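You operate a simulated robot arm through the tools that you are given. There is no shell and no other tool.

The job below is to be done with a simulated robot arm. You get a single attempt, and the scene is never put back.

## Task
Give the three vials on the turntable one, two and three doses of dye.
Fine: in the order they come to the drip tube; the table turns clockwise, as its arrow shows.

The check looks at the end state, three seconds after you hand in, the way a careful person would. Anything else that was tipped, shoved, dropped, spilled or broken makes it a failure.

## Robot
A 6-joint arm with a two-finger parallel gripper, fixed in place. Base frame: the origin is on the floor under the middle of its stand, x ahead of it, y to its left, z up; the work surface is at about z = 850. Units: mm, rad, N and s.
With the tool pointing down near the work surface it reaches from about 580 to 940 mm from the base axis. Its first joint turns from -2.601 to 2.601 rad. Payload 3.43 kg.
The tool frame sits at the grasp point between the pads (the TCP): z along the fingers, y along the line on which they close. The tips reach 34 mm beyond it. The gripper opens to 128 mm. The fingers are 24 mm wide and 12 mm thick; the gripper's body (48 by 130 mm) begins 96 mm behind the TCP.
Orientation is that of the tool frame in the base frame, as a unit quaternion [w, x, y, z]. With the fingers straight down and closing along the base's y, the tool's x points along the base's -x, its y along +y and its z along -z.

## Interface
- The arm moves only by the tool step_arm. Its argument "motion" is text: rows parted by semicolons, each of 7 numbers parted by spaces: the shift along the tool's x, y, z in units of 300 mm (1.0 is 300 mm), then the turn, a rotation vector about the tool's x, y, z in units of 45 degrees (1.0 is 45 degrees), then the opening in per cent of the stroke, from 0 (shut) to 100 (fully open). In form: dx dy dz wx wy wz jaw; .... A call has 1 to 20 rows; each row is the pose to reach, as a shift and turn from the pose commanded when the call began, along the tool's axes at that moment. A call with a number of a shift or a turn outside -1 to 1 is refused whole. A row lasts 0.2 s, in which the tool goes at most 50 mm and 0.15 rad; a call with a longer step from one row to the next is refused whole, and so is a gripper value outside its range. A pose out of reach is approached as far as the arm can. The call stops where the force on the tool passes 40 N (or 10 N more than at its start, if that is more) or the arm is blocked; 0.2 s more then pass. Each finger travels about 108 mm/s and halts on what it meets, pressing with about 28 N; the grip force reading is that of the motor and also rises with nothing between the fingers. The clock runs only during rows and for 0.2 s after the last one: add rows that repeat a pose to give the fingers time. It gives the time, the measured TCP pose, the force on the tool (base axes), the opening and the grip force at its end, in the units of the frame above (readings bear some noise), with the torque about the TCP (base axes, N m) and any sound that the robot's microphone picked up.
- Cameras (640 x 400 px; columns grow to the right, rows downward): "scene" is fixed at [409.5, -501.8, 1496.6]; the picture's right is [-0.68, 0.74, 0.00], its down [0.62, 0.58, -0.53] and it looks along [-0.39, -0.36, -0.85] (base axes); focal length 270 px, centre (320, 200). "wrist" rides on the gripper at [76, -11, -160] in the tool frame; the picture's right is [0.15, 0.99, 0.00], its down [-0.88, 0.13, -0.46] and it looks along [-0.45, 0.07, 0.89] (tool axes); focal length 234 px, centre (320, 200). There is no depth. A picture from a camera that has moved, and an enlarged one, comes with that camera's place and axes in the base frame and with its lens. The place of the scene camera against the robot may be out by one fixed shift of up to 18 mm in any direction.
- grab_frame(camera): a new picture of that camera. No time passes.
- slide_trunk(by): slides the trunk up (or, below 0, down) by that many mm; the arm rides with it, the base frame stays. It gives what a move gives, with no picture.
- inspect(camera, box): a new picture of the part [left, top, right, bottom] of that camera's present view, enlarged. No time passes.
- close_job(): hands the job in; it is judged then, once.

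Places have to be worked out from the pictures, the camera data and where the tool is seen. Open the gripper and draw the arm clear of the work before you hand the job in, unless the task says otherwise.

The tools are called after "Request:" as name(argument=value, ...) on one line, values as JSON. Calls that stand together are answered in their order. step_arm: Moves the arm, as the interface text tells. Its arguments: {"type":"object","properties":{"motion":{"type":"string"}},"required":["motion"]} The other tools are called the same way: slide_trunk (by) moves the trunk up or down; grab_frame (camera) takes a picture; inspect (camera, box) takes an enlarged picture of a part of a camera's view; close_job () hands the job in.

At the start:

```text
time: 0.0
ee_pos: [191.1, -799.6, 1197.5]
tcp_rot: [0.0, 0.001, 1.0, 0.0]
force: [-0.3, 0.7, -0.5]
wrist_torque: [0.01, -0.02, -0.02]
opening: 128.1
gripper_force: 0.0
trunk travel left (down, up): [-650.0, 60.0]
```

scene: 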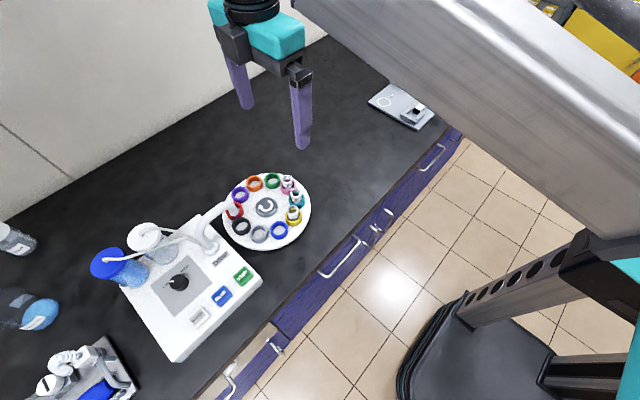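
wrist: 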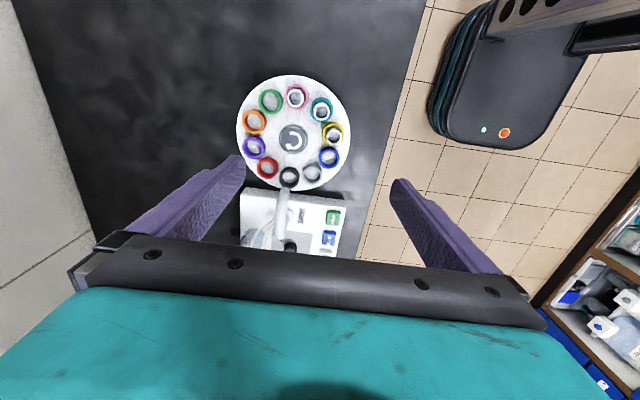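

I'll take a closer look at the machine, the turntable and its buttons before moving anything.

Request:
inspect(camera="scene", box=[200, 160, 330, 260])

Request:
inspect(camera="scene", box=[80, 200, 280, 370])

Request:
inspect(camera="wrist", box=[220, 60, 370, 260])

Request:
inspect(camera="scene", box=[0, 200, 150, 400])

Request:
inspect(camera="scene", box=[350, 70, 450, 140])

```text
4.00 times, centred on (265, 210) of scene
camera zoom: at [409.5, -501.8, 1496.6], right [-0.68, 0.74, 0.0], down [0.62, 0.58, -0.53], along [-0.39, -0.36, -0.85], focal length 1081 px, centre (540, 160)
```

zoom: 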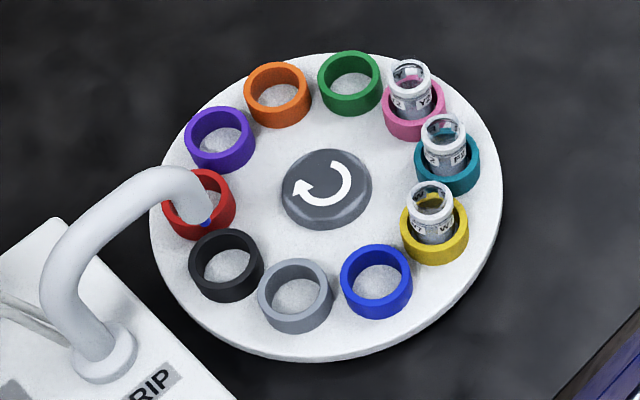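

```text
2.35 times, centred on (180, 285) of scene
camera zoom: at [409.5, -501.8, 1496.6], right [-0.68, 0.74, 0.0], down [0.62, 0.58, -0.53], along [-0.39, -0.36, -0.85], focal length 636 px, centre (649, 0)
```

zoom: 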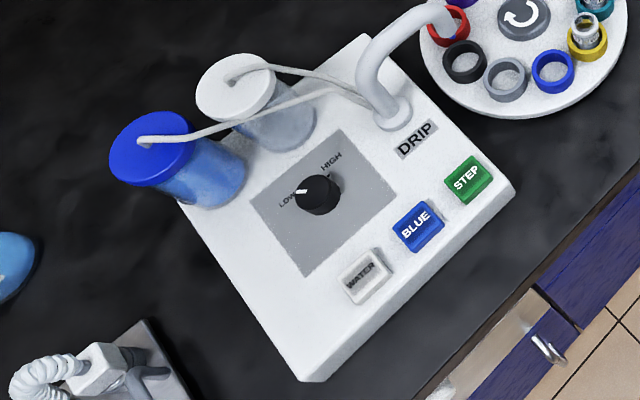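

```text
2.00 times, centred on (295, 160) of wrist
camera zoom: at [115.1, -810.7, 1356.2], right [-0.15, 0.99, 0.0], down [0.88, 0.13, 0.46], along [0.45, 0.07, -0.89], focal length 468 px, centre (370, 280)
```

zoom: 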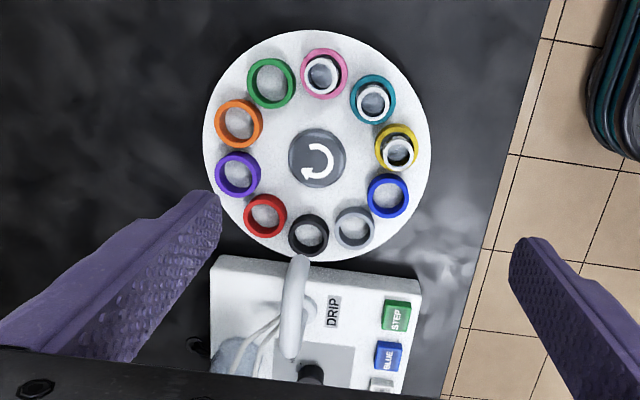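

```text
2.00 times, centred on (75, 300) of scene
camera zoom: at [409.5, -501.8, 1496.6], right [-0.68, 0.74, 0.0], down [0.62, 0.58, -0.53], along [-0.39, -0.36, -0.85], focal length 541 px, centre (810, 0)
```

zoom: 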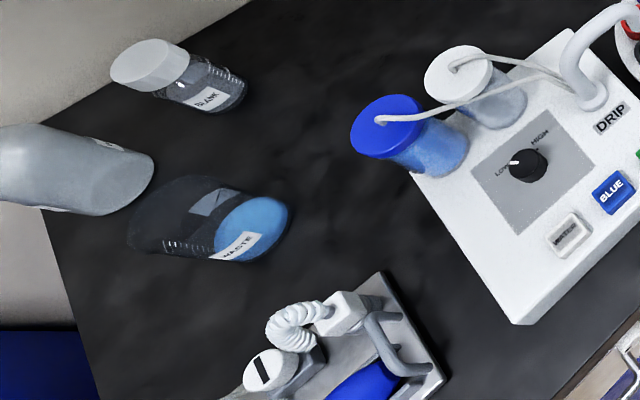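

```text
5.71 times, centred on (400, 105) of scene
camera zoom: at [409.5, -501.8, 1496.6], right [-0.68, 0.74, 0.0], down [0.62, 0.58, -0.53], along [-0.39, -0.36, -0.85], focal length 1545 px, centre (-137, 743)
```

zoom: 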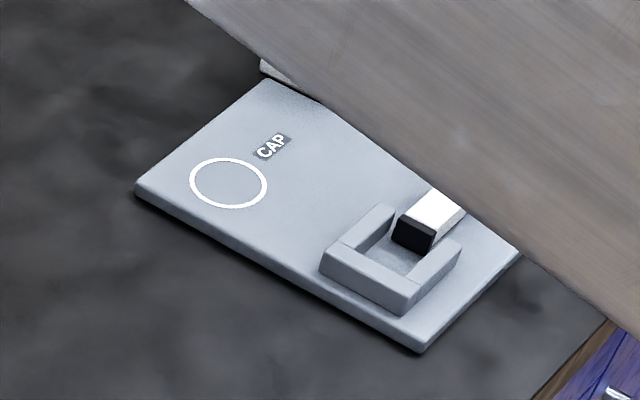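

The three vials sit in the yellow, teal and pink rings. Clockwise motion should bring yellow, then teal, then pink to the drip tube. I'll close the gripper and shift +x at a safe height so the wrist camera gives me a second view to triangulate the buttons.

Request:
step_arm(motion="-0.13 0.03 0 0 0 0 60; -0.26 0.06 0 0 0 0 30; -0.4 0.1 0 0 0 0 0; -0.4 0.1 0 0 0 0 0; -0.4 0.1 0 0 0 0 0")

```text
time: 1.2
ee_pos: [311.5, -767.8, 1198.6]
tcp_rot: [0.0, 0.0, 1.0, 0.0]
force: [-0.1, -0.4, 0.5]
wrist_torque: [-0.01, 0.02, 0.0]
opening: 0.0
gripper_force: 28.3
trunk travel left (down, up): [-650.0, 60.0]
```

The arm is now at about [311, -768, 1198] with the gripper shut. I'll take a wrist picture and a scene picture to triangulate.

Request:
grab_frame(camera="wrist")

Request:
inspect(camera="wrist", box=[200, 0, 420, 200])

Request:
grab_frame(camera="scene")

```text
taken
camera wrist: at [235.6, -778.9, 1357.3], right [-0.15, 0.99, 0.0], down [0.88, 0.13, 0.46], along [0.45, 0.07, -0.89], focal length 234 px, centre (320, 200)
```

wrist: 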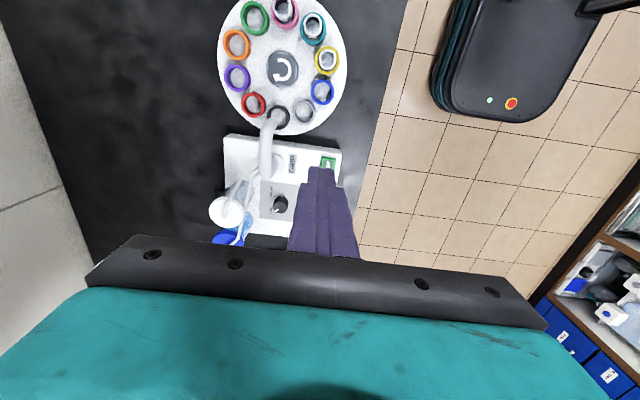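

```text
2.00 times, centred on (310, 100) of wrist
camera zoom: at [235.6, -778.9, 1357.3], right [-0.15, 0.99, 0.0], down [0.88, 0.13, 0.46], along [0.45, 0.07, -0.89], focal length 468 px, centre (340, 400)
```

zoom: 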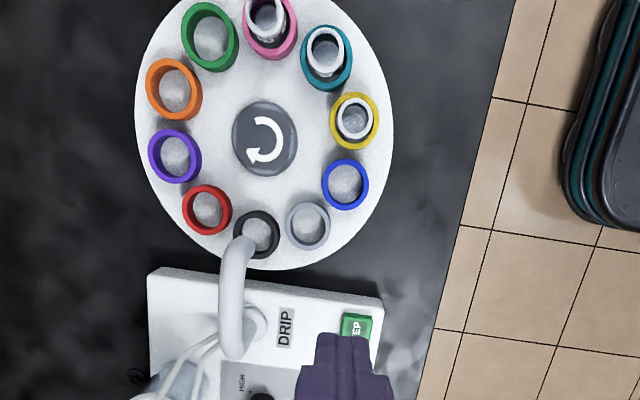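

```text
taken
```

scene: 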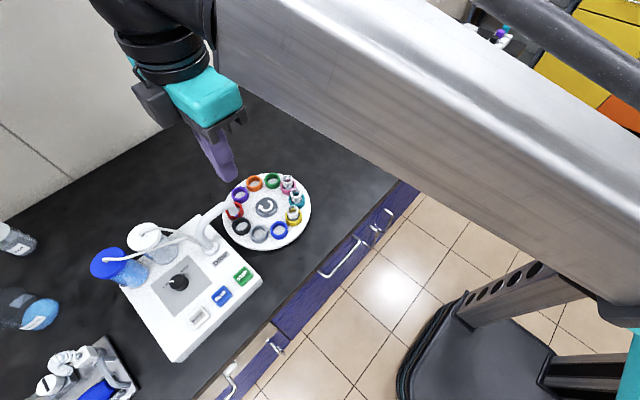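

Triangulating puts STEP near [380, -740, 910] and the table centre near [227, -846, 880]. The drip tube's tip looks to be over the black ring, not the red one. I'll zoom in on the tube tip, vials, knob and buttons to confirm.

Request:
inspect(camera="scene", box=[270, 165, 320, 235])

Request:
inspect(camera="scene", box=[205, 180, 265, 245])

Request:
inspect(camera="scene", box=[140, 240, 260, 340])

Request:
inspect(camera="wrist", box=[255, 80, 345, 200])

```text
5.71 times, centred on (295, 200) of scene
camera zoom: at [409.5, -501.8, 1496.6], right [-0.68, 0.74, 0.0], down [0.62, 0.58, -0.53], along [-0.39, -0.36, -0.85], focal length 1545 px, centre (463, 200)
```

zoom: 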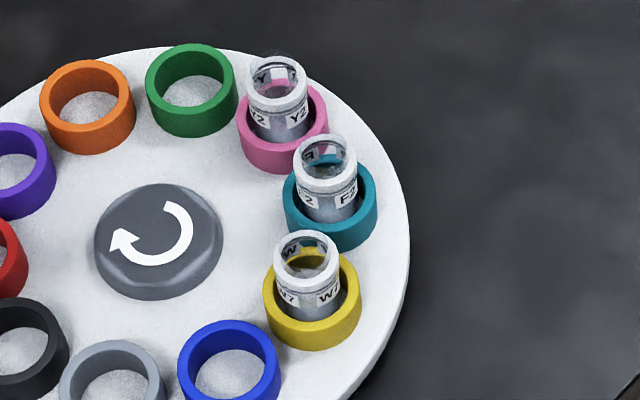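

```text
6.15 times, centred on (235, 212) of scene
camera zoom: at [409.5, -501.8, 1496.6], right [-0.68, 0.74, 0.0], down [0.62, 0.58, -0.53], along [-0.39, -0.36, -0.85], focal length 1664 px, centre (843, 123)
```

zoom: 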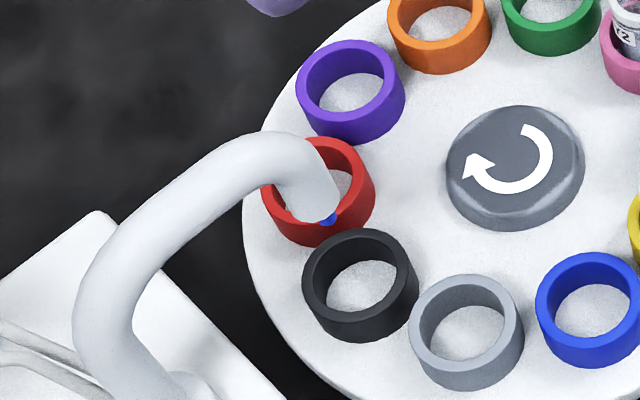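

```text
4.00 times, centred on (200, 290) of scene
camera zoom: at [409.5, -501.8, 1496.6], right [-0.68, 0.74, 0.0], down [0.62, 0.58, -0.53], along [-0.39, -0.36, -0.85], focal length 1081 px, centre (800, -160)
```

zoom: 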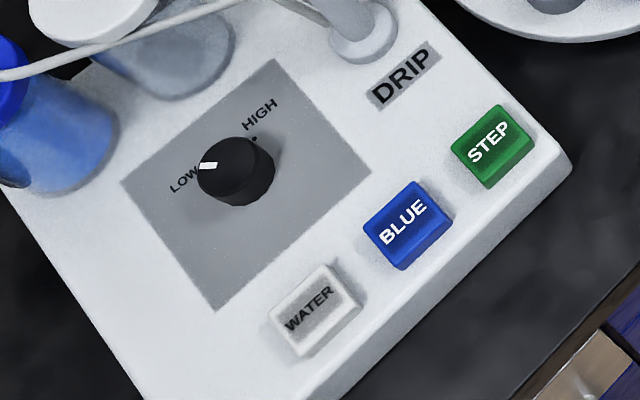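

```text
3.33 times, centred on (300, 140) of wrist
camera zoom: at [235.6, -778.9, 1357.3], right [-0.15, 0.99, 0.0], down [0.88, 0.13, 0.46], along [0.45, 0.07, -0.89], focal length 781 px, centre (387, 400)
```

zoom: 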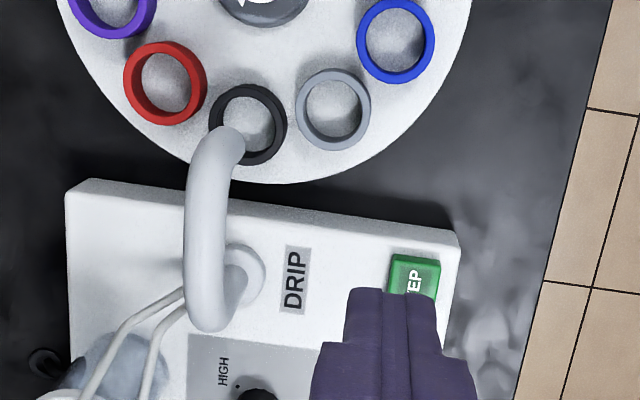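

The blue dot marks the nozzle, and its ray meets the ring circle over the black ring, with the nozzle at about z = 940. The arch tops out near z = 1015 around y = -845, so the gripper body should clear it. I'll move to about 100 mm above STEP and check the alignment.

Request:
step_arm(motion="-0.058 0.025 0.108 0 0 0 0; -0.117 0.05 0.217 0 0 0 0; -0.175 0.075 0.325 0 0 0 0; -0.233 0.1 0.433 0 0 0 0; -0.233 0.1 0.433 0 0 0 0")

Request:
grab_frame(camera="wrist")

Request:
inspect(camera="wrist", box=[260, 110, 380, 210])

Request:
grab_frame(camera="scene")

```text
time: 2.4
ee_pos: [383.0, -739.7, 1069.7]
tcp_rot: [0.0, 0.0, 1.0, -0.001]
force: [-0.2, -0.5, 0.9]
wrist_torque: [-0.01, 0.0, 0.02]
opening: 0.0
gripper_force: 28.5
trunk travel left (down, up): [-650.0, 60.0]
```

```text
taken
camera wrist: at [306.1, -751.2, 1228.3], right [-0.15, 0.99, 0.0], down [0.88, 0.13, 0.46], along [0.45, 0.07, -0.89], focal length 234 px, centre (320, 200)
```

wrist: 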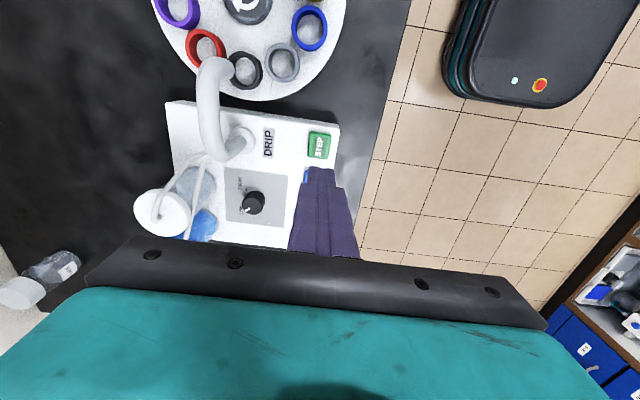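

```text
4.00 times, centred on (320, 160) of wrist
camera zoom: at [306.1, -751.2, 1228.3], right [-0.15, 0.99, 0.0], down [0.88, 0.13, 0.46], along [0.45, 0.07, -0.89], focal length 937 px, centre (320, 360)
```

zoom: 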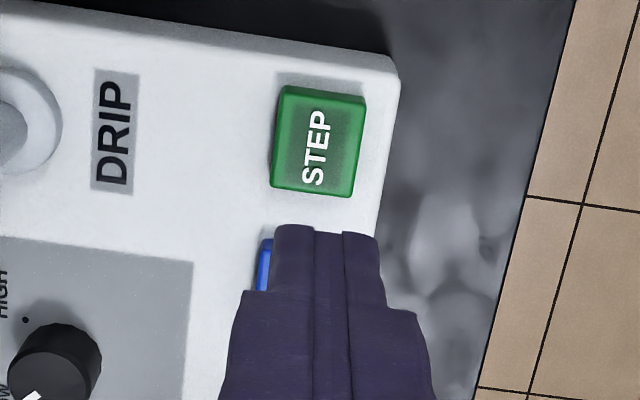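

```text
taken
```

scene: 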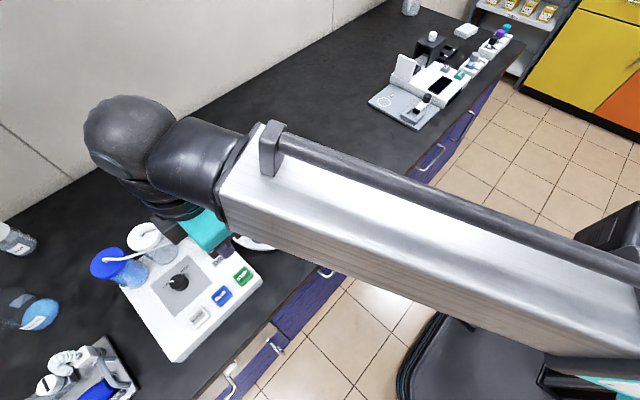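

A third view puts STEP at about [387.5, -739, 900] and BLUE at about [445, -739, 900]. I'll shift 6 mm in +x and go down until the tip is around 15 mm above STEP.

Request:
step_arm(motion="-0.02 0 0.1 0 0 0 0; -0.02 0 0.2 0 0 0 0; -0.02 0 0.3 0 0 0 0; -0.02 0 0.393 0 0 0 0; -0.02 0 0.393 0 0 0 0")

Request:
grab_frame(camera="wrist")

Request:
inspect(camera="wrist", box=[260, 130, 380, 210])

Request:
inspect(camera="scene", box=[170, 180, 320, 330])

```text
time: 3.6
ee_pos: [385.7, -741.2, 951.2]
tcp_rot: [0.0, -0.001, 1.0, 0.0]
force: [-0.3, -0.3, 0.3]
wrist_torque: [-0.03, -0.01, -0.04]
opening: 0.0
gripper_force: 28.2
trunk travel left (down, up): [-650.0, 60.0]
```

```text
taken
camera wrist: at [310.0, -752.4, 1109.5], right [-0.15, 0.99, 0.0], down [0.88, 0.13, 0.46], along [0.45, 0.07, -0.89], focal length 234 px, centre (320, 200)
```

wrist: 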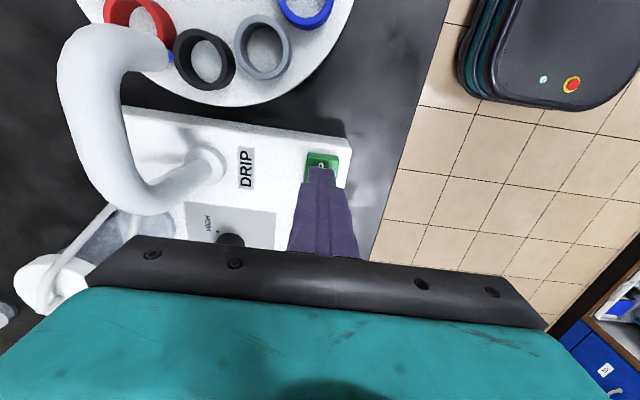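

```text
5.00 times, centred on (320, 170) of wrist
camera zoom: at [310.0, -752.4, 1109.5], right [-0.15, 0.99, 0.0], down [0.88, 0.13, 0.46], along [0.45, 0.07, -0.89], focal length 1171 px, centre (320, 350)
```

zoom: 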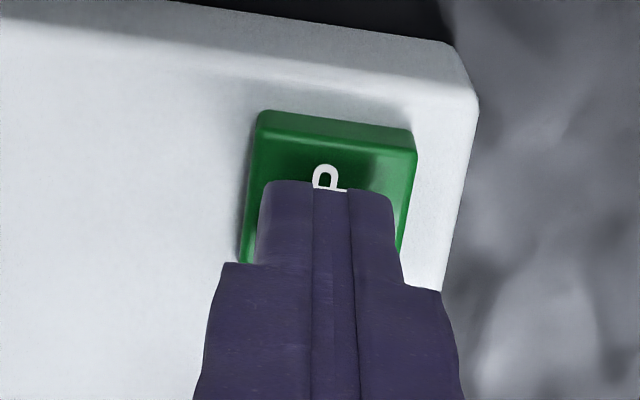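

```text
2.67 times, centred on (245, 255) of scene
camera zoom: at [409.5, -501.8, 1496.6], right [-0.68, 0.74, 0.0], down [0.62, 0.58, -0.53], along [-0.39, -0.36, -0.85], focal length 721 px, centre (520, 53)
```

zoom: 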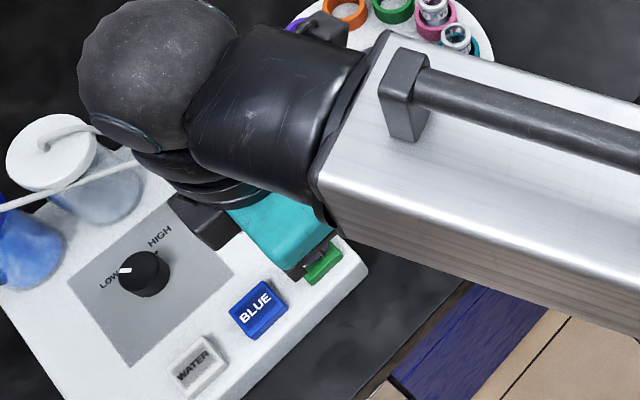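

The tip is centred over STEP and about 15 mm above it. I'll descend in small increments and watch the force.

Request:
step_arm(motion="0 0 0.02 0 0 0 0; 0 0 0.035 0 0 0 0; 0 0 0.035 0 0 0 0")

```text
time: 4.4
ee_pos: [386.3, -740.1, 939.4]
tcp_rot: [0.0, 0.0, 1.0, 0.0]
force: [1.0, -0.8, 2.2]
wrist_torque: [-0.05, 0.02, 0.0]
opening: 0.0
gripper_force: 28.2
trunk travel left (down, up): [-650.0, 60.0]
heard: click
```

I heard a click at tip height ~905 with only about 2 N, so the button may already have registered. I'll check the table before doing anything more.

Request:
grab_frame(camera="wrist")

Request:
inspect(camera="wrist", box=[280, 140, 360, 190])

```text
taken
camera wrist: at [310.6, -751.3, 1098.0], right [-0.15, 0.99, 0.0], down [0.88, 0.13, 0.46], along [0.45, 0.07, -0.89], focal length 234 px, centre (320, 200)
```

wrist: 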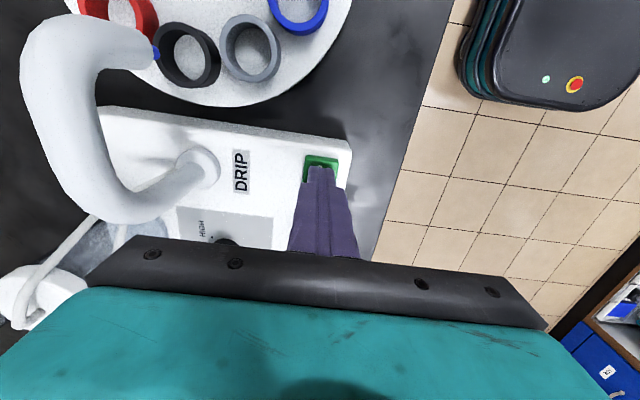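

```text
8.00 times, centred on (320, 165) of wrist
camera zoom: at [310.6, -751.3, 1098.0], right [-0.15, 0.99, 0.0], down [0.88, 0.13, 0.46], along [0.45, 0.07, -0.89], focal length 1873 px, centre (320, 480)
```

zoom: 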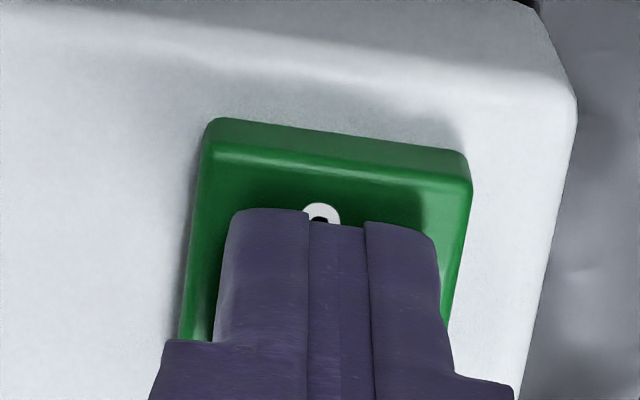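

The rings have not visibly moved yet, and the table may need time to turn. I'll lift about 12 mm, which also passes some time, and look again.

Request:
step_arm(motion="0 0 -0.035 0 0 0 0; 0 0 -0.035 0 0 0 0; 0 0 -0.035 0 0 0 0; 0 0 -0.035 0 0 0 0")

Request:
grab_frame(camera="wrist")

```text
time: 5.4
ee_pos: [388.2, -739.0, 950.8]
tcp_rot: [0.0, 0.0, 1.0, 0.0]
force: [0.2, 0.0, -0.7]
wrist_torque: [0.0, 0.04, 0.0]
opening: 0.0
gripper_force: 27.6
trunk travel left (down, up): [-650.0, 60.0]
```

```text
taken
camera wrist: at [311.1, -750.6, 1109.1], right [-0.15, 0.99, 0.0], down [0.88, 0.13, 0.46], along [0.45, 0.07, -0.89], focal length 234 px, centre (320, 200)
```

wrist: 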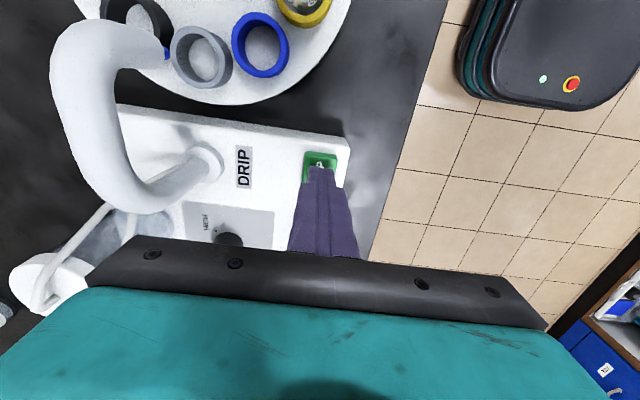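

The table advanced exactly one place, so gray is now where black was, under the nozzle. One click gives one step, and yellow needs two more. I'll press STEP again with the same stroke and then hold above it for the turn to finish.

Request:
step_arm(motion="0 0 0 0 0 0 0; 0 0 0.02 0 0 0 0; 0 0 0.035 0 0 0 0; 0 0 0.035 0 0 0 0; 0 0 0.015 0 0 0 0; 0 0 0 0 0 0 0; 0 0 0 0 0 0 0; 0 0 0 0 0 0 0; 0 0 0 0 0 0 0; 0 0 0 0 0 0 0; 0 0 0 0 0 0 0")

Request:
grab_frame(camera="wrist")

```text
time: 7.8
ee_pos: [386.5, -742.1, 949.1]
tcp_rot: [-0.001, 0.001, 1.0, 0.0]
force: [0.2, -0.2, -0.6]
wrist_torque: [-0.01, -0.02, -0.02]
opening: 0.0
gripper_force: 29.0
trunk travel left (down, up): [-650.0, 60.0]
```

```text
taken
camera wrist: at [311.0, -751.4, 1108.1], right [-0.15, 0.99, 0.0], down [0.88, 0.13, 0.46], along [0.45, 0.07, -0.89], focal length 234 px, centre (320, 200)
```

wrist: 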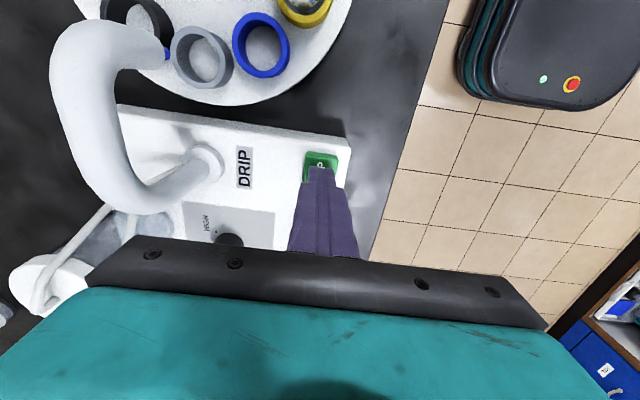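

No click this time, and the table did not move, so 10.5 mm is right at the threshold. I'll press about 4 mm deeper.

Request:
step_arm(motion="0 0 0.02 0 0 0 0; 0 0 0.035 0 0 0 0; 0 0 0.048 0 0 0 0; 0 0 0.048 0 0 0 0; 0 0 0.02 0 0 0 0; 0 0 0 0 0 0 0; 0 0 0 0 0 0 0; 0 0 0 0 0 0 0; 0 0 0 0 0 0 0; 0 0 0 0 0 0 0; 0 0 0 0 0 0 0")

Request:
grab_frame(camera="wrist")

```text
time: 10.2
ee_pos: [387.3, -738.9, 950.2]
tcp_rot: [0.0, 0.0, 1.0, 0.0]
force: [-1.0, -0.4, -0.5]
wrist_torque: [0.02, -0.01, -0.04]
opening: 0.0
gripper_force: 28.4
trunk travel left (down, up): [-650.0, 60.0]
heard: click
```

```text
taken
camera wrist: at [311.2, -751.0, 1109.4], right [-0.15, 0.99, 0.0], down [0.88, 0.13, 0.46], along [0.45, 0.07, -0.89], focal length 234 px, centre (320, 200)
```

wrist: 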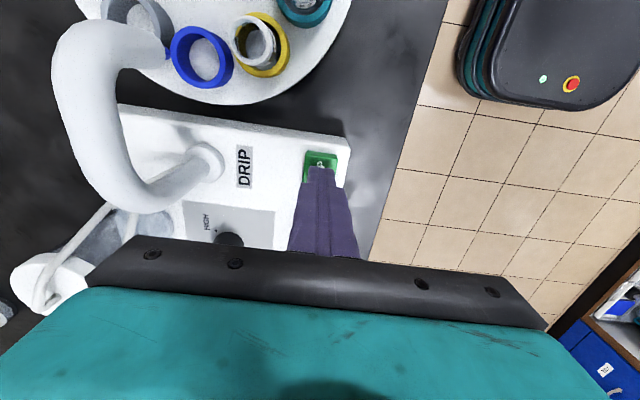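

One click and one step: the blue ring is now at the nozzle position and yellow is next. I'll press STEP once more with the same stroke.

Request:
step_arm(motion="0 0 0.02 0 0 0 0; 0 0 0.035 0 0 0 0; 0 0 0.048 0 0 0 0; 0 0 0.048 0 0 0 0; 0 0 0.02 0 0 0 0; 0 0 0 0 0 0 0; 0 0 0 0 0 0 0; 0 0 0 0 0 0 0; 0 0 0 0 0 0 0; 0 0 0 0 0 0 0; 0 0 0 0 0 0 0")

Request:
grab_frame(camera="wrist")

Request:
inspect(camera="wrist", box=[100, 0, 330, 120])

```text
time: 12.6
ee_pos: [386.1, -739.8, 950.4]
tcp_rot: [0.001, -0.001, 1.0, 0.0]
force: [-0.5, 0.9, 0.0]
wrist_torque: [0.01, 0.04, 0.0]
opening: 0.0
gripper_force: 28.3
trunk travel left (down, up): [-650.0, 60.0]
heard: click
```

```text
taken
camera wrist: at [310.8, -751.4, 1108.8], right [-0.15, 0.99, 0.0], down [0.88, 0.13, 0.46], along [0.45, 0.07, -0.89], focal length 234 px, centre (320, 200)
```

wrist: 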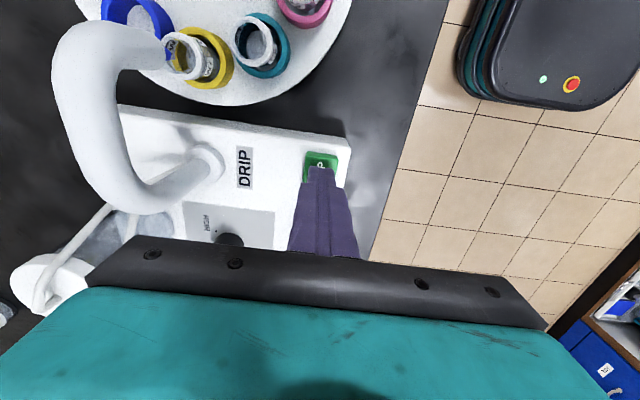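

```text
2.78 times, centred on (215, 60) of wrist
camera zoom: at [310.8, -751.4, 1108.8], right [-0.15, 0.99, 0.0], down [0.88, 0.13, 0.46], along [0.45, 0.07, -0.89], focal length 652 px, centre (612, 590)
```

zoom: 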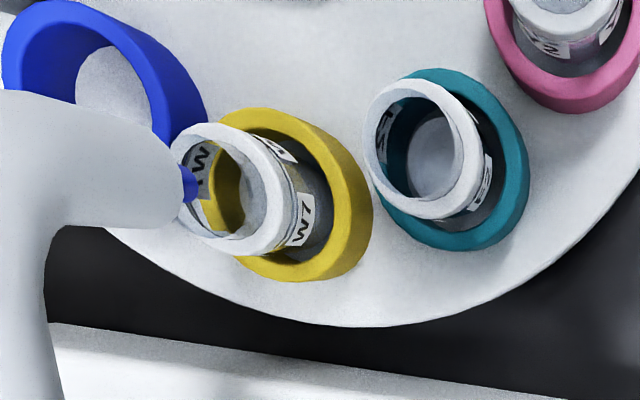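

The yellow ring's vial (W7) now sits directly under the blue nozzle tip. Next I'll raise slightly and move about 57 mm in +x to hover over BLUE, then check the alignment.

Request:
step_arm(motion="0 0 -0.05 0 0 0 0; -0.1 0 -0.05 0 0 0 0; -0.1917 0 -0.05 0 0 0 0; -0.1917 0 -0.03 0 0 0 0; -0.1917 0 -0.03 0 0 0 0")

Request:
grab_frame(camera="wrist")

Request:
inspect(camera="wrist", box=[260, 130, 380, 210])

Request:
inspect(camera="scene", box=[170, 180, 320, 330])

```text
time: 13.8
ee_pos: [444.3, -740.8, 960.6]
tcp_rot: [0.0, 0.001, 1.0, 0.001]
force: [0.2, -0.3, -0.1]
wrist_torque: [0.01, 0.02, 0.02]
opening: 0.2
gripper_force: 28.1
trunk travel left (down, up): [-650.0, 60.0]
```

```text
taken
camera wrist: at [368.7, -751.3, 1118.1], right [-0.15, 0.99, 0.0], down [0.88, 0.13, 0.46], along [0.45, 0.07, -0.89], focal length 234 px, centre (320, 200)
```

wrist: 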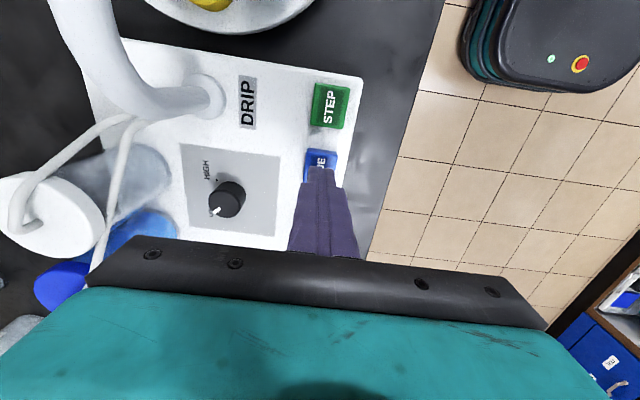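

```text
5.00 times, centred on (320, 170) of wrist
camera zoom: at [368.7, -751.3, 1118.1], right [-0.15, 0.99, 0.0], down [0.88, 0.13, 0.46], along [0.45, 0.07, -0.89], focal length 1171 px, centre (320, 350)
```

zoom: 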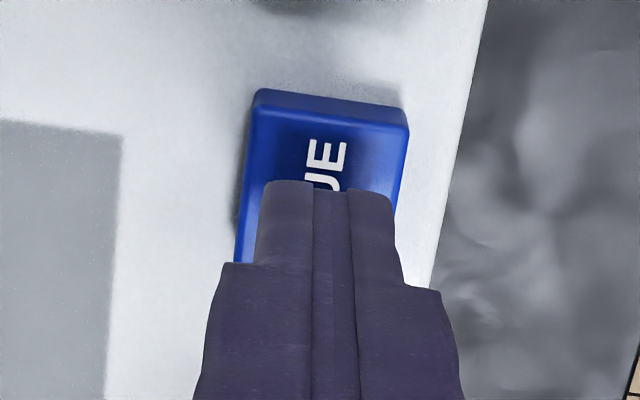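

```text
2.67 times, centred on (245, 255) of scene
camera zoom: at [409.5, -501.8, 1496.6], right [-0.68, 0.74, 0.0], down [0.62, 0.58, -0.53], along [-0.39, -0.36, -0.85], focal length 721 px, centre (520, 53)
```

zoom: 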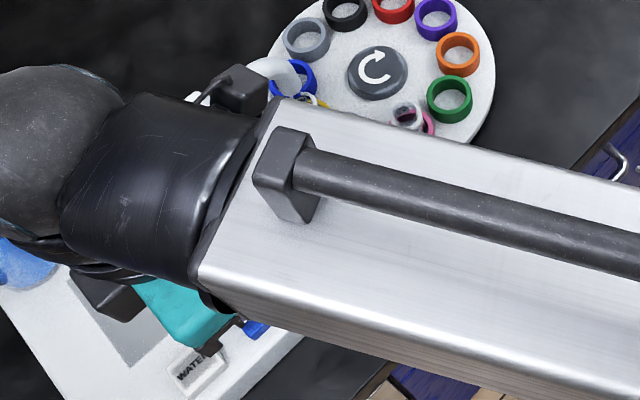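

The tip is centred over BLUE, about 24 mm above it. I'll do one short press to the same depth that clicked STEP, lift straight back, and wait for the dose.

Request:
step_arm(motion="0 0 0.03 0 0 0 0; 0 0 0.058 0 0 0 0; 0 0 0.078 0 0 0 0; 0 0 0.078 0 0 0 0; 0 0 0.04 0 0 0 0; 0 0 0 0 0 0 0; 0 0 0 0 0 0 0; 0 0 0 0 0 0 0; 0 0 0 0 0 0 0")

Request:
grab_frame(camera="wrist")

Request:
inspect(camera="scene", box=[200, 180, 320, 260])

```text
time: 15.8
ee_pos: [446.4, -739.7, 959.9]
tcp_rot: [-0.001, 0.0, 1.0, 0.0]
force: [0.0, -0.4, 0.3]
wrist_torque: [0.04, -0.08, -0.02]
opening: 0.0
gripper_force: 28.1
trunk travel left (down, up): [-650.0, 60.0]
heard: click
```

```text
taken
camera wrist: at [370.0, -750.9, 1118.2], right [-0.15, 0.99, 0.0], down [0.88, 0.13, 0.46], along [0.45, 0.07, -0.89], focal length 234 px, centre (320, 200)
```

wrist: 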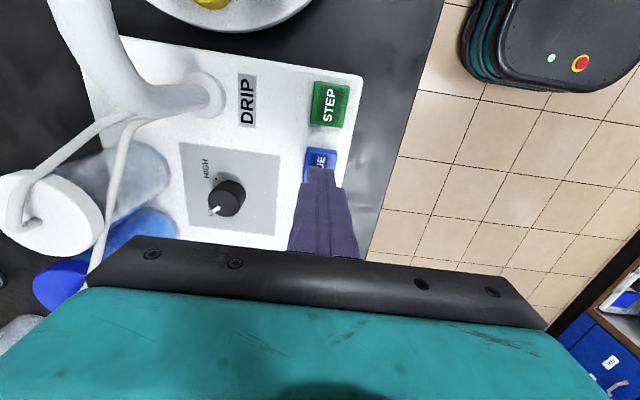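

```text
5.00 times, centred on (260, 220) of scene
camera zoom: at [409.5, -501.8, 1496.6], right [-0.68, 0.74, 0.0], down [0.62, 0.58, -0.53], along [-0.39, -0.36, -0.85], focal length 1352 px, centre (620, 100)
```

zoom: 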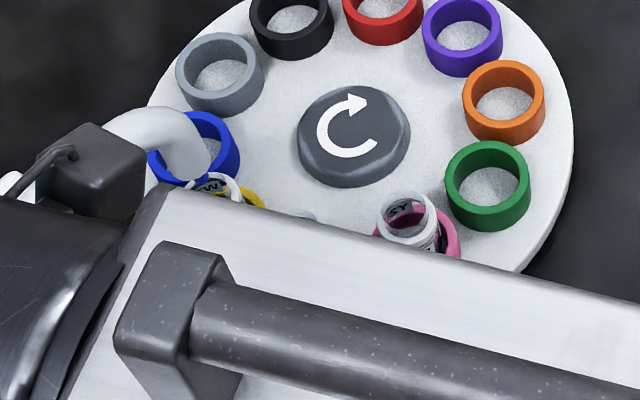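

One click heard. I can't see into the vial from here, so I'll go back to the STEP hover pose, which has a view of it. I'll stay at the raised height and press nothing.

Request:
step_arm(motion="0 0 -0.03 0 0 0 0; 0.1 0 -0.03 0 0 0 0; 0.1917 0 -0.03 0 0 0 0; 0.1917 0 0.03 0 0 0 0; 0.1917 0 0.03 0 0 0 0")

Request:
inspect(camera="wrist", box=[100, 0, 330, 120])

Request:
inspect(camera="wrist", box=[150, 20, 240, 90])

```text
time: 17.0
ee_pos: [389.2, -738.3, 952.6]
tcp_rot: [0.0, 0.0, 1.0, 0.0]
force: [-0.3, -1.1, 0.1]
wrist_torque: [0.01, 0.02, 0.02]
opening: 0.0
gripper_force: 27.7
trunk travel left (down, up): [-650.0, 60.0]
```

```text
2.78 times, centred on (215, 60) of wrist
camera zoom: at [312.3, -750.0, 1110.2], right [-0.15, 0.99, 0.0], down [0.88, 0.13, 0.46], along [0.45, 0.07, -0.89], focal length 652 px, centre (612, 590)
```

zoom: 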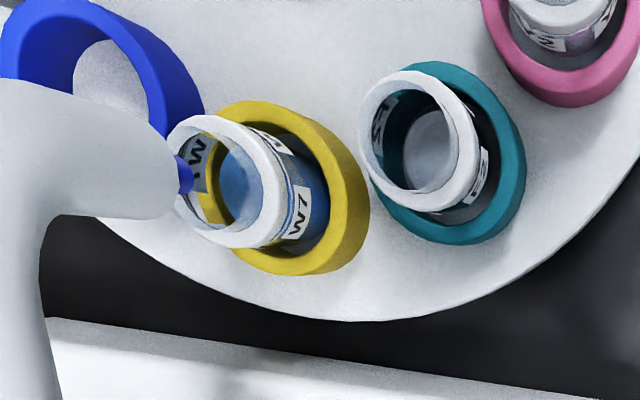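

```text
5.71 times, centred on (195, 55) of wrist
camera zoom: at [312.3, -750.0, 1110.2], right [-0.15, 0.99, 0.0], down [0.88, 0.13, 0.46], along [0.45, 0.07, -0.89], focal length 1338 px, centre (1034, 1029)
```

zoom: 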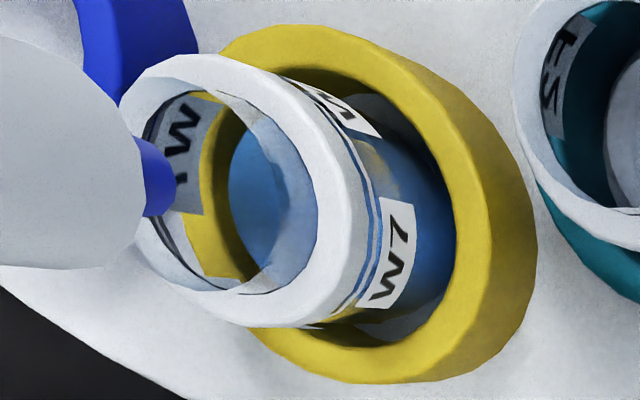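

W7 now holds blue dye, with none visible outside it. Before stepping I'll wait two seconds and compare, to be sure the dispensing has finished.

Request:
step_arm(motion="0 0 0 0 0 0 0; 0 0 0 0 0 0 0; 0 0 0 0 0 0 0; 0 0 0 0 0 0 0; 0 0 0 0 0 0 0; 0 0 0 0 0 0 0; 0 0 0 0 0 0 0; 0 0 0 0 0 0 0; 0 0 0 0 0 0 0; 0 0 0 0 0 0 0")

Request:
inspect(camera="wrist", box=[150, 20, 240, 90])

Request:
inspect(camera="wrist", box=[230, 0, 320, 70])

Request:
inspect(camera="wrist", box=[280, 140, 360, 190])

```text
time: 19.2
ee_pos: [388.0, -738.6, 952.0]
tcp_rot: [0.0, 0.0, 1.0, 0.0]
force: [0.1, -0.1, -0.3]
wrist_torque: [-0.01, 0.01, 0.0]
opening: 0.1
gripper_force: 27.8
trunk travel left (down, up): [-650.0, 60.0]
```

```text
5.71 times, centred on (195, 55) of wrist
camera zoom: at [312.4, -749.9, 1110.1], right [-0.15, 0.99, 0.0], down [0.88, 0.13, 0.46], along [0.45, 0.07, -0.89], focal length 1338 px, centre (1034, 1029)
```

zoom: 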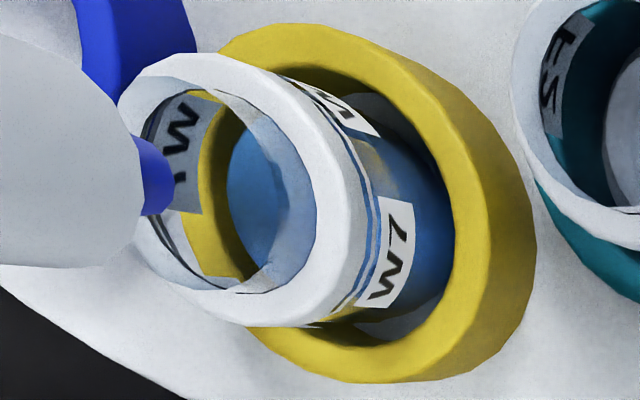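

```text
5.71 times, centred on (275, 35) of wrist
camera zoom: at [312.4, -749.9, 1110.1], right [-0.15, 0.99, 0.0], down [0.88, 0.13, 0.46], along [0.45, 0.07, -0.89], focal length 1338 px, centre (577, 1143)
```

zoom: 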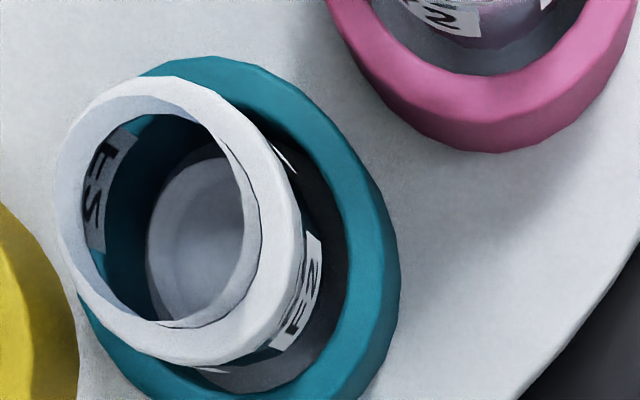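

```text
8.00 times, centred on (320, 165) of wrist
camera zoom: at [312.4, -749.9, 1110.1], right [-0.15, 0.99, 0.0], down [0.88, 0.13, 0.46], along [0.45, 0.07, -0.89], focal length 1873 px, centre (320, 480)
```

zoom: 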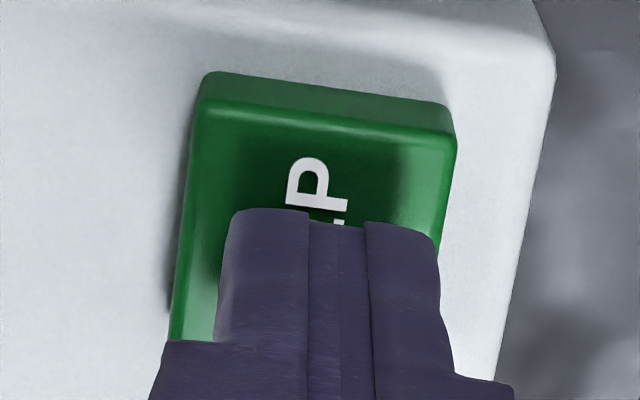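

The level in W7 is stable and F2 (teal) is the next vial. I'll press STEP once.

Request:
step_arm(motion="0 0 0.02 0 0 0 0; 0 0 0.035 0 0 0 0; 0 0 0.048 0 0 0 0; 0 0 0.048 0 0 0 0; 0 0 0.02 0 0 0 0; 0 0 0 0 0 0 0; 0 0 0 0 0 0 0; 0 0 0 0 0 0 0; 0 0 0 0 0 0 0; 0 0 0 0 0 0 0; 0 0 0 0 0 0 0")

Request:
inspect(camera="wrist", box=[100, 0, 330, 120])

Request:
grab_frame(camera="wrist")

```text
time: 21.6
ee_pos: [387.9, -737.9, 950.7]
tcp_rot: [-0.001, 0.0, 1.0, 0.001]
force: [0.1, -0.1, 0.0]
wrist_torque: [0.0, 0.0, 0.02]
opening: 0.0
gripper_force: 28.4
trunk travel left (down, up): [-650.0, 60.0]
heard: click
```

```text
2.78 times, centred on (215, 60) of wrist
camera zoom: at [311.9, -749.7, 1109.6], right [-0.15, 0.99, 0.0], down [0.88, 0.13, 0.46], along [0.45, 0.07, -0.89], focal length 652 px, centre (612, 590)
```

zoom: 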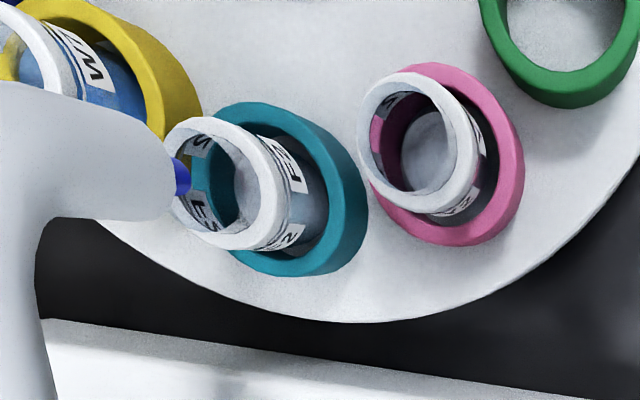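

```text
taken
camera wrist: at [311.9, -749.7, 1109.6], right [-0.15, 0.99, 0.0], down [0.88, 0.13, 0.46], along [0.45, 0.07, -0.89], focal length 234 px, centre (320, 200)
```

wrist: 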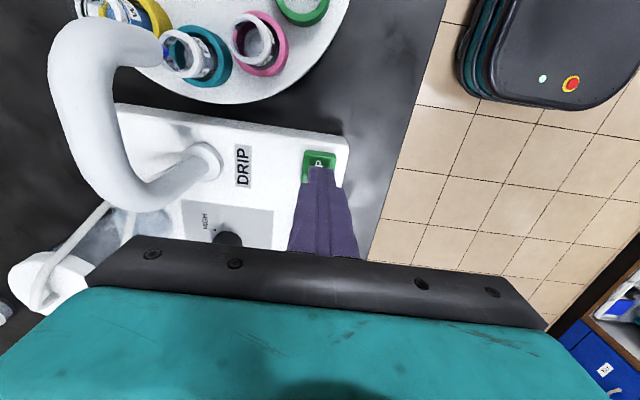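

F2 (teal) is under the nozzle. I'll return to the BLUE hover by the same path and give the first of two presses, waiting after it.

Request:
step_arm(motion="0 0 -0.05 0 0 0 0; -0.1 0 -0.05 0 0 0 0; -0.1917 0 -0.05 0 0 0 0; -0.1917 0 -0.03 0 0 0 0; -0.1917 0 -0.03 0 0 0 0")

Request:
inspect(camera="wrist", box=[260, 130, 380, 210])

Request:
step_arm(motion="0 0 0.03 0 0 0 0; 0 0 0.058 0 0 0 0; 0 0 0.078 0 0 0 0; 0 0 0.078 0 0 0 0; 0 0 0.04 0 0 0 0; 0 0 0 0 0 0 0; 0 0 0 0 0 0 0; 0 0 0 0 0 0 0; 0 0 0 0 0 0 0; 0 0 0 0 0 0 0; 0 0 0 0 0 0 0; 0 0 0 0 0 0 0; 0 0 0 0 0 0 0; 0 0 0 0 0 0 0; 0 0 0 0 0 0 0")

```text
time: 22.8
ee_pos: [443.5, -738.4, 960.5]
tcp_rot: [0.001, 0.0, 1.0, -0.001]
force: [0.2, 0.0, -0.4]
wrist_torque: [-0.02, -0.02, 0.0]
opening: 0.0
gripper_force: 28.1
trunk travel left (down, up): [-650.0, 60.0]
```

```text
5.00 times, centred on (320, 170) of wrist
camera zoom: at [367.8, -750.0, 1118.3], right [-0.15, 0.99, 0.0], down [0.88, 0.13, 0.46], along [0.45, 0.07, -0.89], focal length 1171 px, centre (320, 350)
```

zoom: 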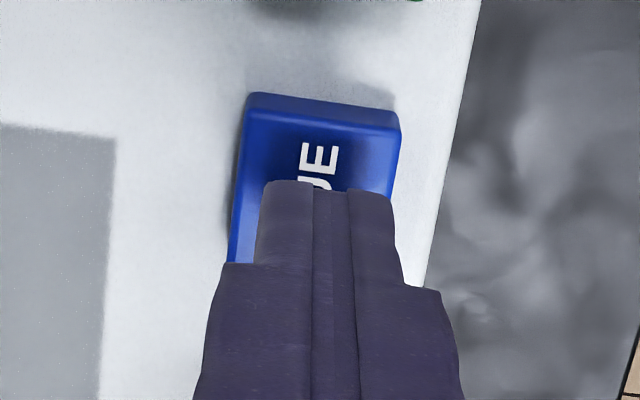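

```text
time: 26.0
ee_pos: [444.4, -737.7, 959.7]
tcp_rot: [0.0, 0.0, 1.0, 0.0]
force: [0.8, 0.7, 0.2]
wrist_torque: [0.01, -0.02, -0.01]
opening: 0.0
gripper_force: 27.7
trunk travel left (down, up): [-650.0, 60.0]
heard: click
```

That was one click on BLUE for F2, and more than 2 s have passed. Now the second press.

Request:
step_arm(motion="0 0 0.03 0 0 0 0; 0 0 0.058 0 0 0 0; 0 0 0.078 0 0 0 0; 0 0 0.078 0 0 0 0; 0 0 0.04 0 0 0 0; 0 0 0 0 0 0 0; 0 0 0 0 0 0 0; 0 0 0 0 0 0 0; 0 0 0 0 0 0 0; 0 0 0 0 0 0 0; 0 0 0 0 0 0 0; 0 0 0 0 0 0 0; 0 0 0 0 0 0 0; 0 0 0 0 0 0 0; 0 0 0 0 0 0 0")

```text
time: 29.2
ee_pos: [444.0, -738.6, 960.0]
tcp_rot: [0.001, 0.0, 1.0, 0.001]
force: [0.0, -0.2, -0.4]
wrist_torque: [-0.01, -0.01, 0.02]
opening: 0.2
gripper_force: 27.9
trunk travel left (down, up): [-650.0, 60.0]
heard: click
```

A second click was heard. I'll go back to the STEP hover and check F2's level against W7's before stepping.

Request:
step_arm(motion="0 0 -0.03 0 0 0 0; 0.1 0 -0.03 0 0 0 0; 0.1917 0 -0.03 0 0 0 0; 0.1917 0 0.03 0 0 0 0; 0.1917 0 0.03 0 0 0 0")

Request:
inspect(camera="wrist", box=[100, 0, 330, 120])

Request:
inspect(camera="wrist", box=[150, 20, 240, 90])

Request:
inspect(camera="wrist", box=[280, 140, 360, 190])

```text
time: 30.4
ee_pos: [384.5, -740.1, 951.0]
tcp_rot: [0.0, 0.0, 1.0, 0.0]
force: [0.1, 0.6, 0.1]
wrist_torque: [-0.01, -0.01, -0.01]
opening: 0.0
gripper_force: 28.0
trunk travel left (down, up): [-650.0, 60.0]
```

```text
2.78 times, centred on (215, 60) of wrist
camera zoom: at [308.8, -751.4, 1109.2], right [-0.15, 0.99, 0.0], down [0.88, 0.13, 0.46], along [0.45, 0.07, -0.89], focal length 652 px, centre (612, 590)
```

zoom: 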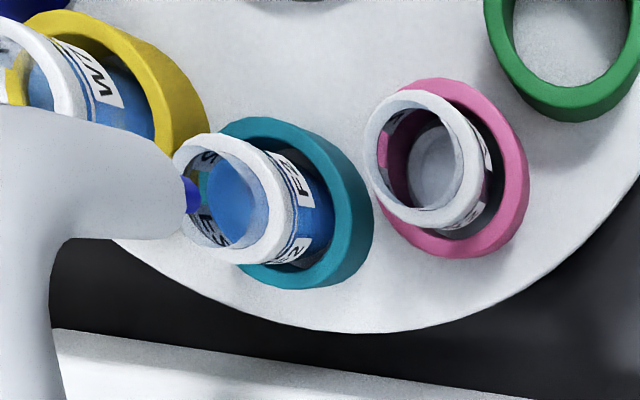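

```text
5.71 times, centred on (195, 55) of wrist
camera zoom: at [308.8, -751.4, 1109.2], right [-0.15, 0.99, 0.0], down [0.88, 0.13, 0.46], along [0.45, 0.07, -0.89], focal length 1338 px, centre (1034, 1029)
```

zoom: 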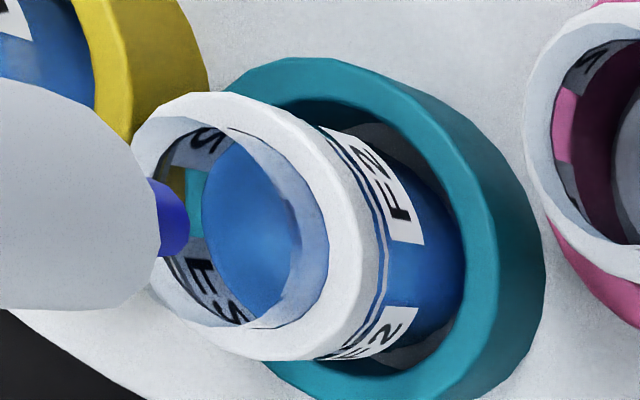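

```text
8.00 times, centred on (320, 165) of wrist
camera zoom: at [308.8, -751.4, 1109.2], right [-0.15, 0.99, 0.0], down [0.88, 0.13, 0.46], along [0.45, 0.07, -0.89], focal length 1873 px, centre (320, 480)
```

zoom: 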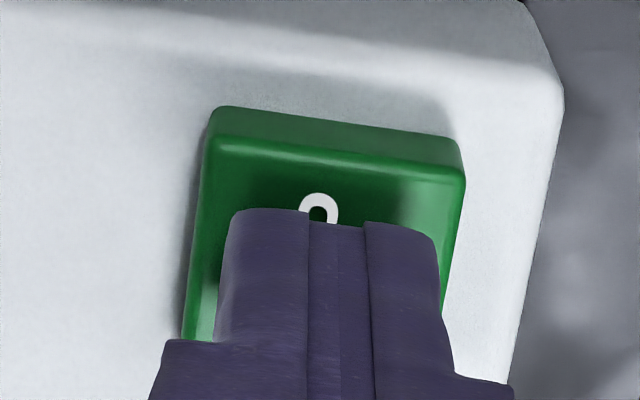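

F2's dye is visibly darker and higher than W7's, consistent with two doses, and nothing has spilled. I'll press STEP once to bring Y2 (pink) under the nozzle.

Request:
step_arm(motion="0 0 0.02 0 0 0 0; 0 0 0.035 0 0 0 0; 0 0 0.048 0 0 0 0; 0 0 0.048 0 0 0 0; 0 0 0.02 0 0 0 0; 0 0 0 0 0 0 0; 0 0 0 0 0 0 0; 0 0 0 0 0 0 0; 0 0 0 0 0 0 0; 0 0 0 0 0 0 0; 0 0 0 0 0 0 0")

Request:
inspect(camera="wrist", box=[100, 0, 330, 120])

```text
time: 32.8
ee_pos: [387.7, -739.2, 950.7]
tcp_rot: [0.0, 0.0, 1.0, 0.0]
force: [-0.5, 0.0, 0.4]
wrist_torque: [0.01, -0.03, 0.02]
opening: 0.1
gripper_force: 28.2
trunk travel left (down, up): [-650.0, 60.0]
heard: click
```

```text
2.78 times, centred on (215, 60) of wrist
camera zoom: at [311.7, -750.6, 1109.1], right [-0.15, 0.99, 0.0], down [0.88, 0.13, 0.46], along [0.45, 0.07, -0.89], focal length 652 px, centre (612, 590)
```

zoom: 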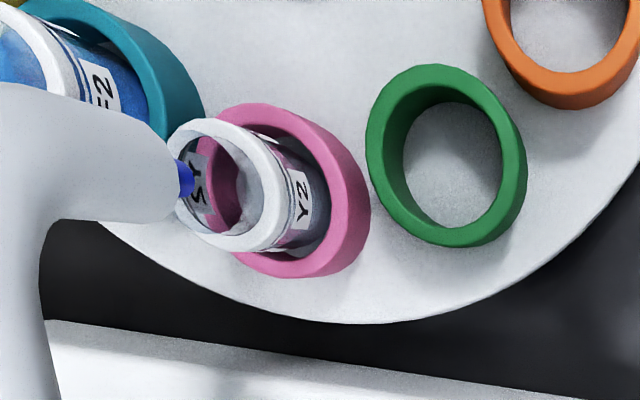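

Y2 (pink) is under the nozzle. I'll move to the BLUE hover and give the first of its three presses.

Request:
step_arm(motion="0 0 -0.05 0 0 0 0; -0.1 0 -0.05 0 0 0 0; -0.1917 0 -0.05 0 0 0 0; -0.1917 0 -0.03 0 0 0 0; -0.1917 0 -0.03 0 0 0 0")

Request:
inspect(camera="wrist", box=[260, 130, 380, 210])

Request:
step_arm(motion="0 0 0.03 0 0 0 0; 0 0 0.058 0 0 0 0; 0 0 0.078 0 0 0 0; 0 0 0.078 0 0 0 0; 0 0 0.04 0 0 0 0; 0 0 0 0 0 0 0; 0 0 0 0 0 0 0; 0 0 0 0 0 0 0; 0 0 0 0 0 0 0; 0 0 0 0 0 0 0; 0 0 0 0 0 0 0; 0 0 0 0 0 0 0; 0 0 0 0 0 0 0; 0 0 0 0 0 0 0; 0 0 0 0 0 0 0")

```text
time: 34.0
ee_pos: [445.7, -739.9, 960.4]
tcp_rot: [0.0, 0.0, 1.0, 0.001]
force: [0.0, 0.3, -0.2]
wrist_torque: [-0.01, 0.02, 0.0]
opening: 0.0
gripper_force: 27.7
trunk travel left (down, up): [-650.0, 60.0]
```

```text
5.00 times, centred on (320, 170) of wrist
camera zoom: at [369.2, -751.4, 1118.3], right [-0.15, 0.99, 0.0], down [0.88, 0.13, 0.46], along [0.45, 0.07, -0.89], focal length 1171 px, centre (320, 350)
```

zoom: 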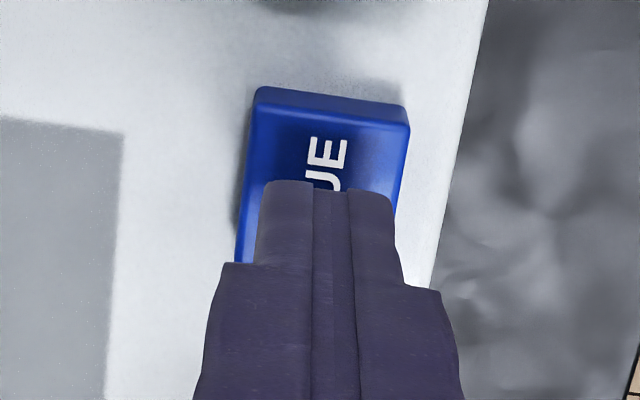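

```text
time: 37.2
ee_pos: [445.3, -738.4, 960.1]
tcp_rot: [0.0, 0.0, 1.0, -0.001]
force: [0.5, 0.4, -0.5]
wrist_torque: [-0.02, 0.0, 0.01]
opening: 0.1
gripper_force: 28.1
trunk travel left (down, up): [-650.0, 60.0]
heard: click
```

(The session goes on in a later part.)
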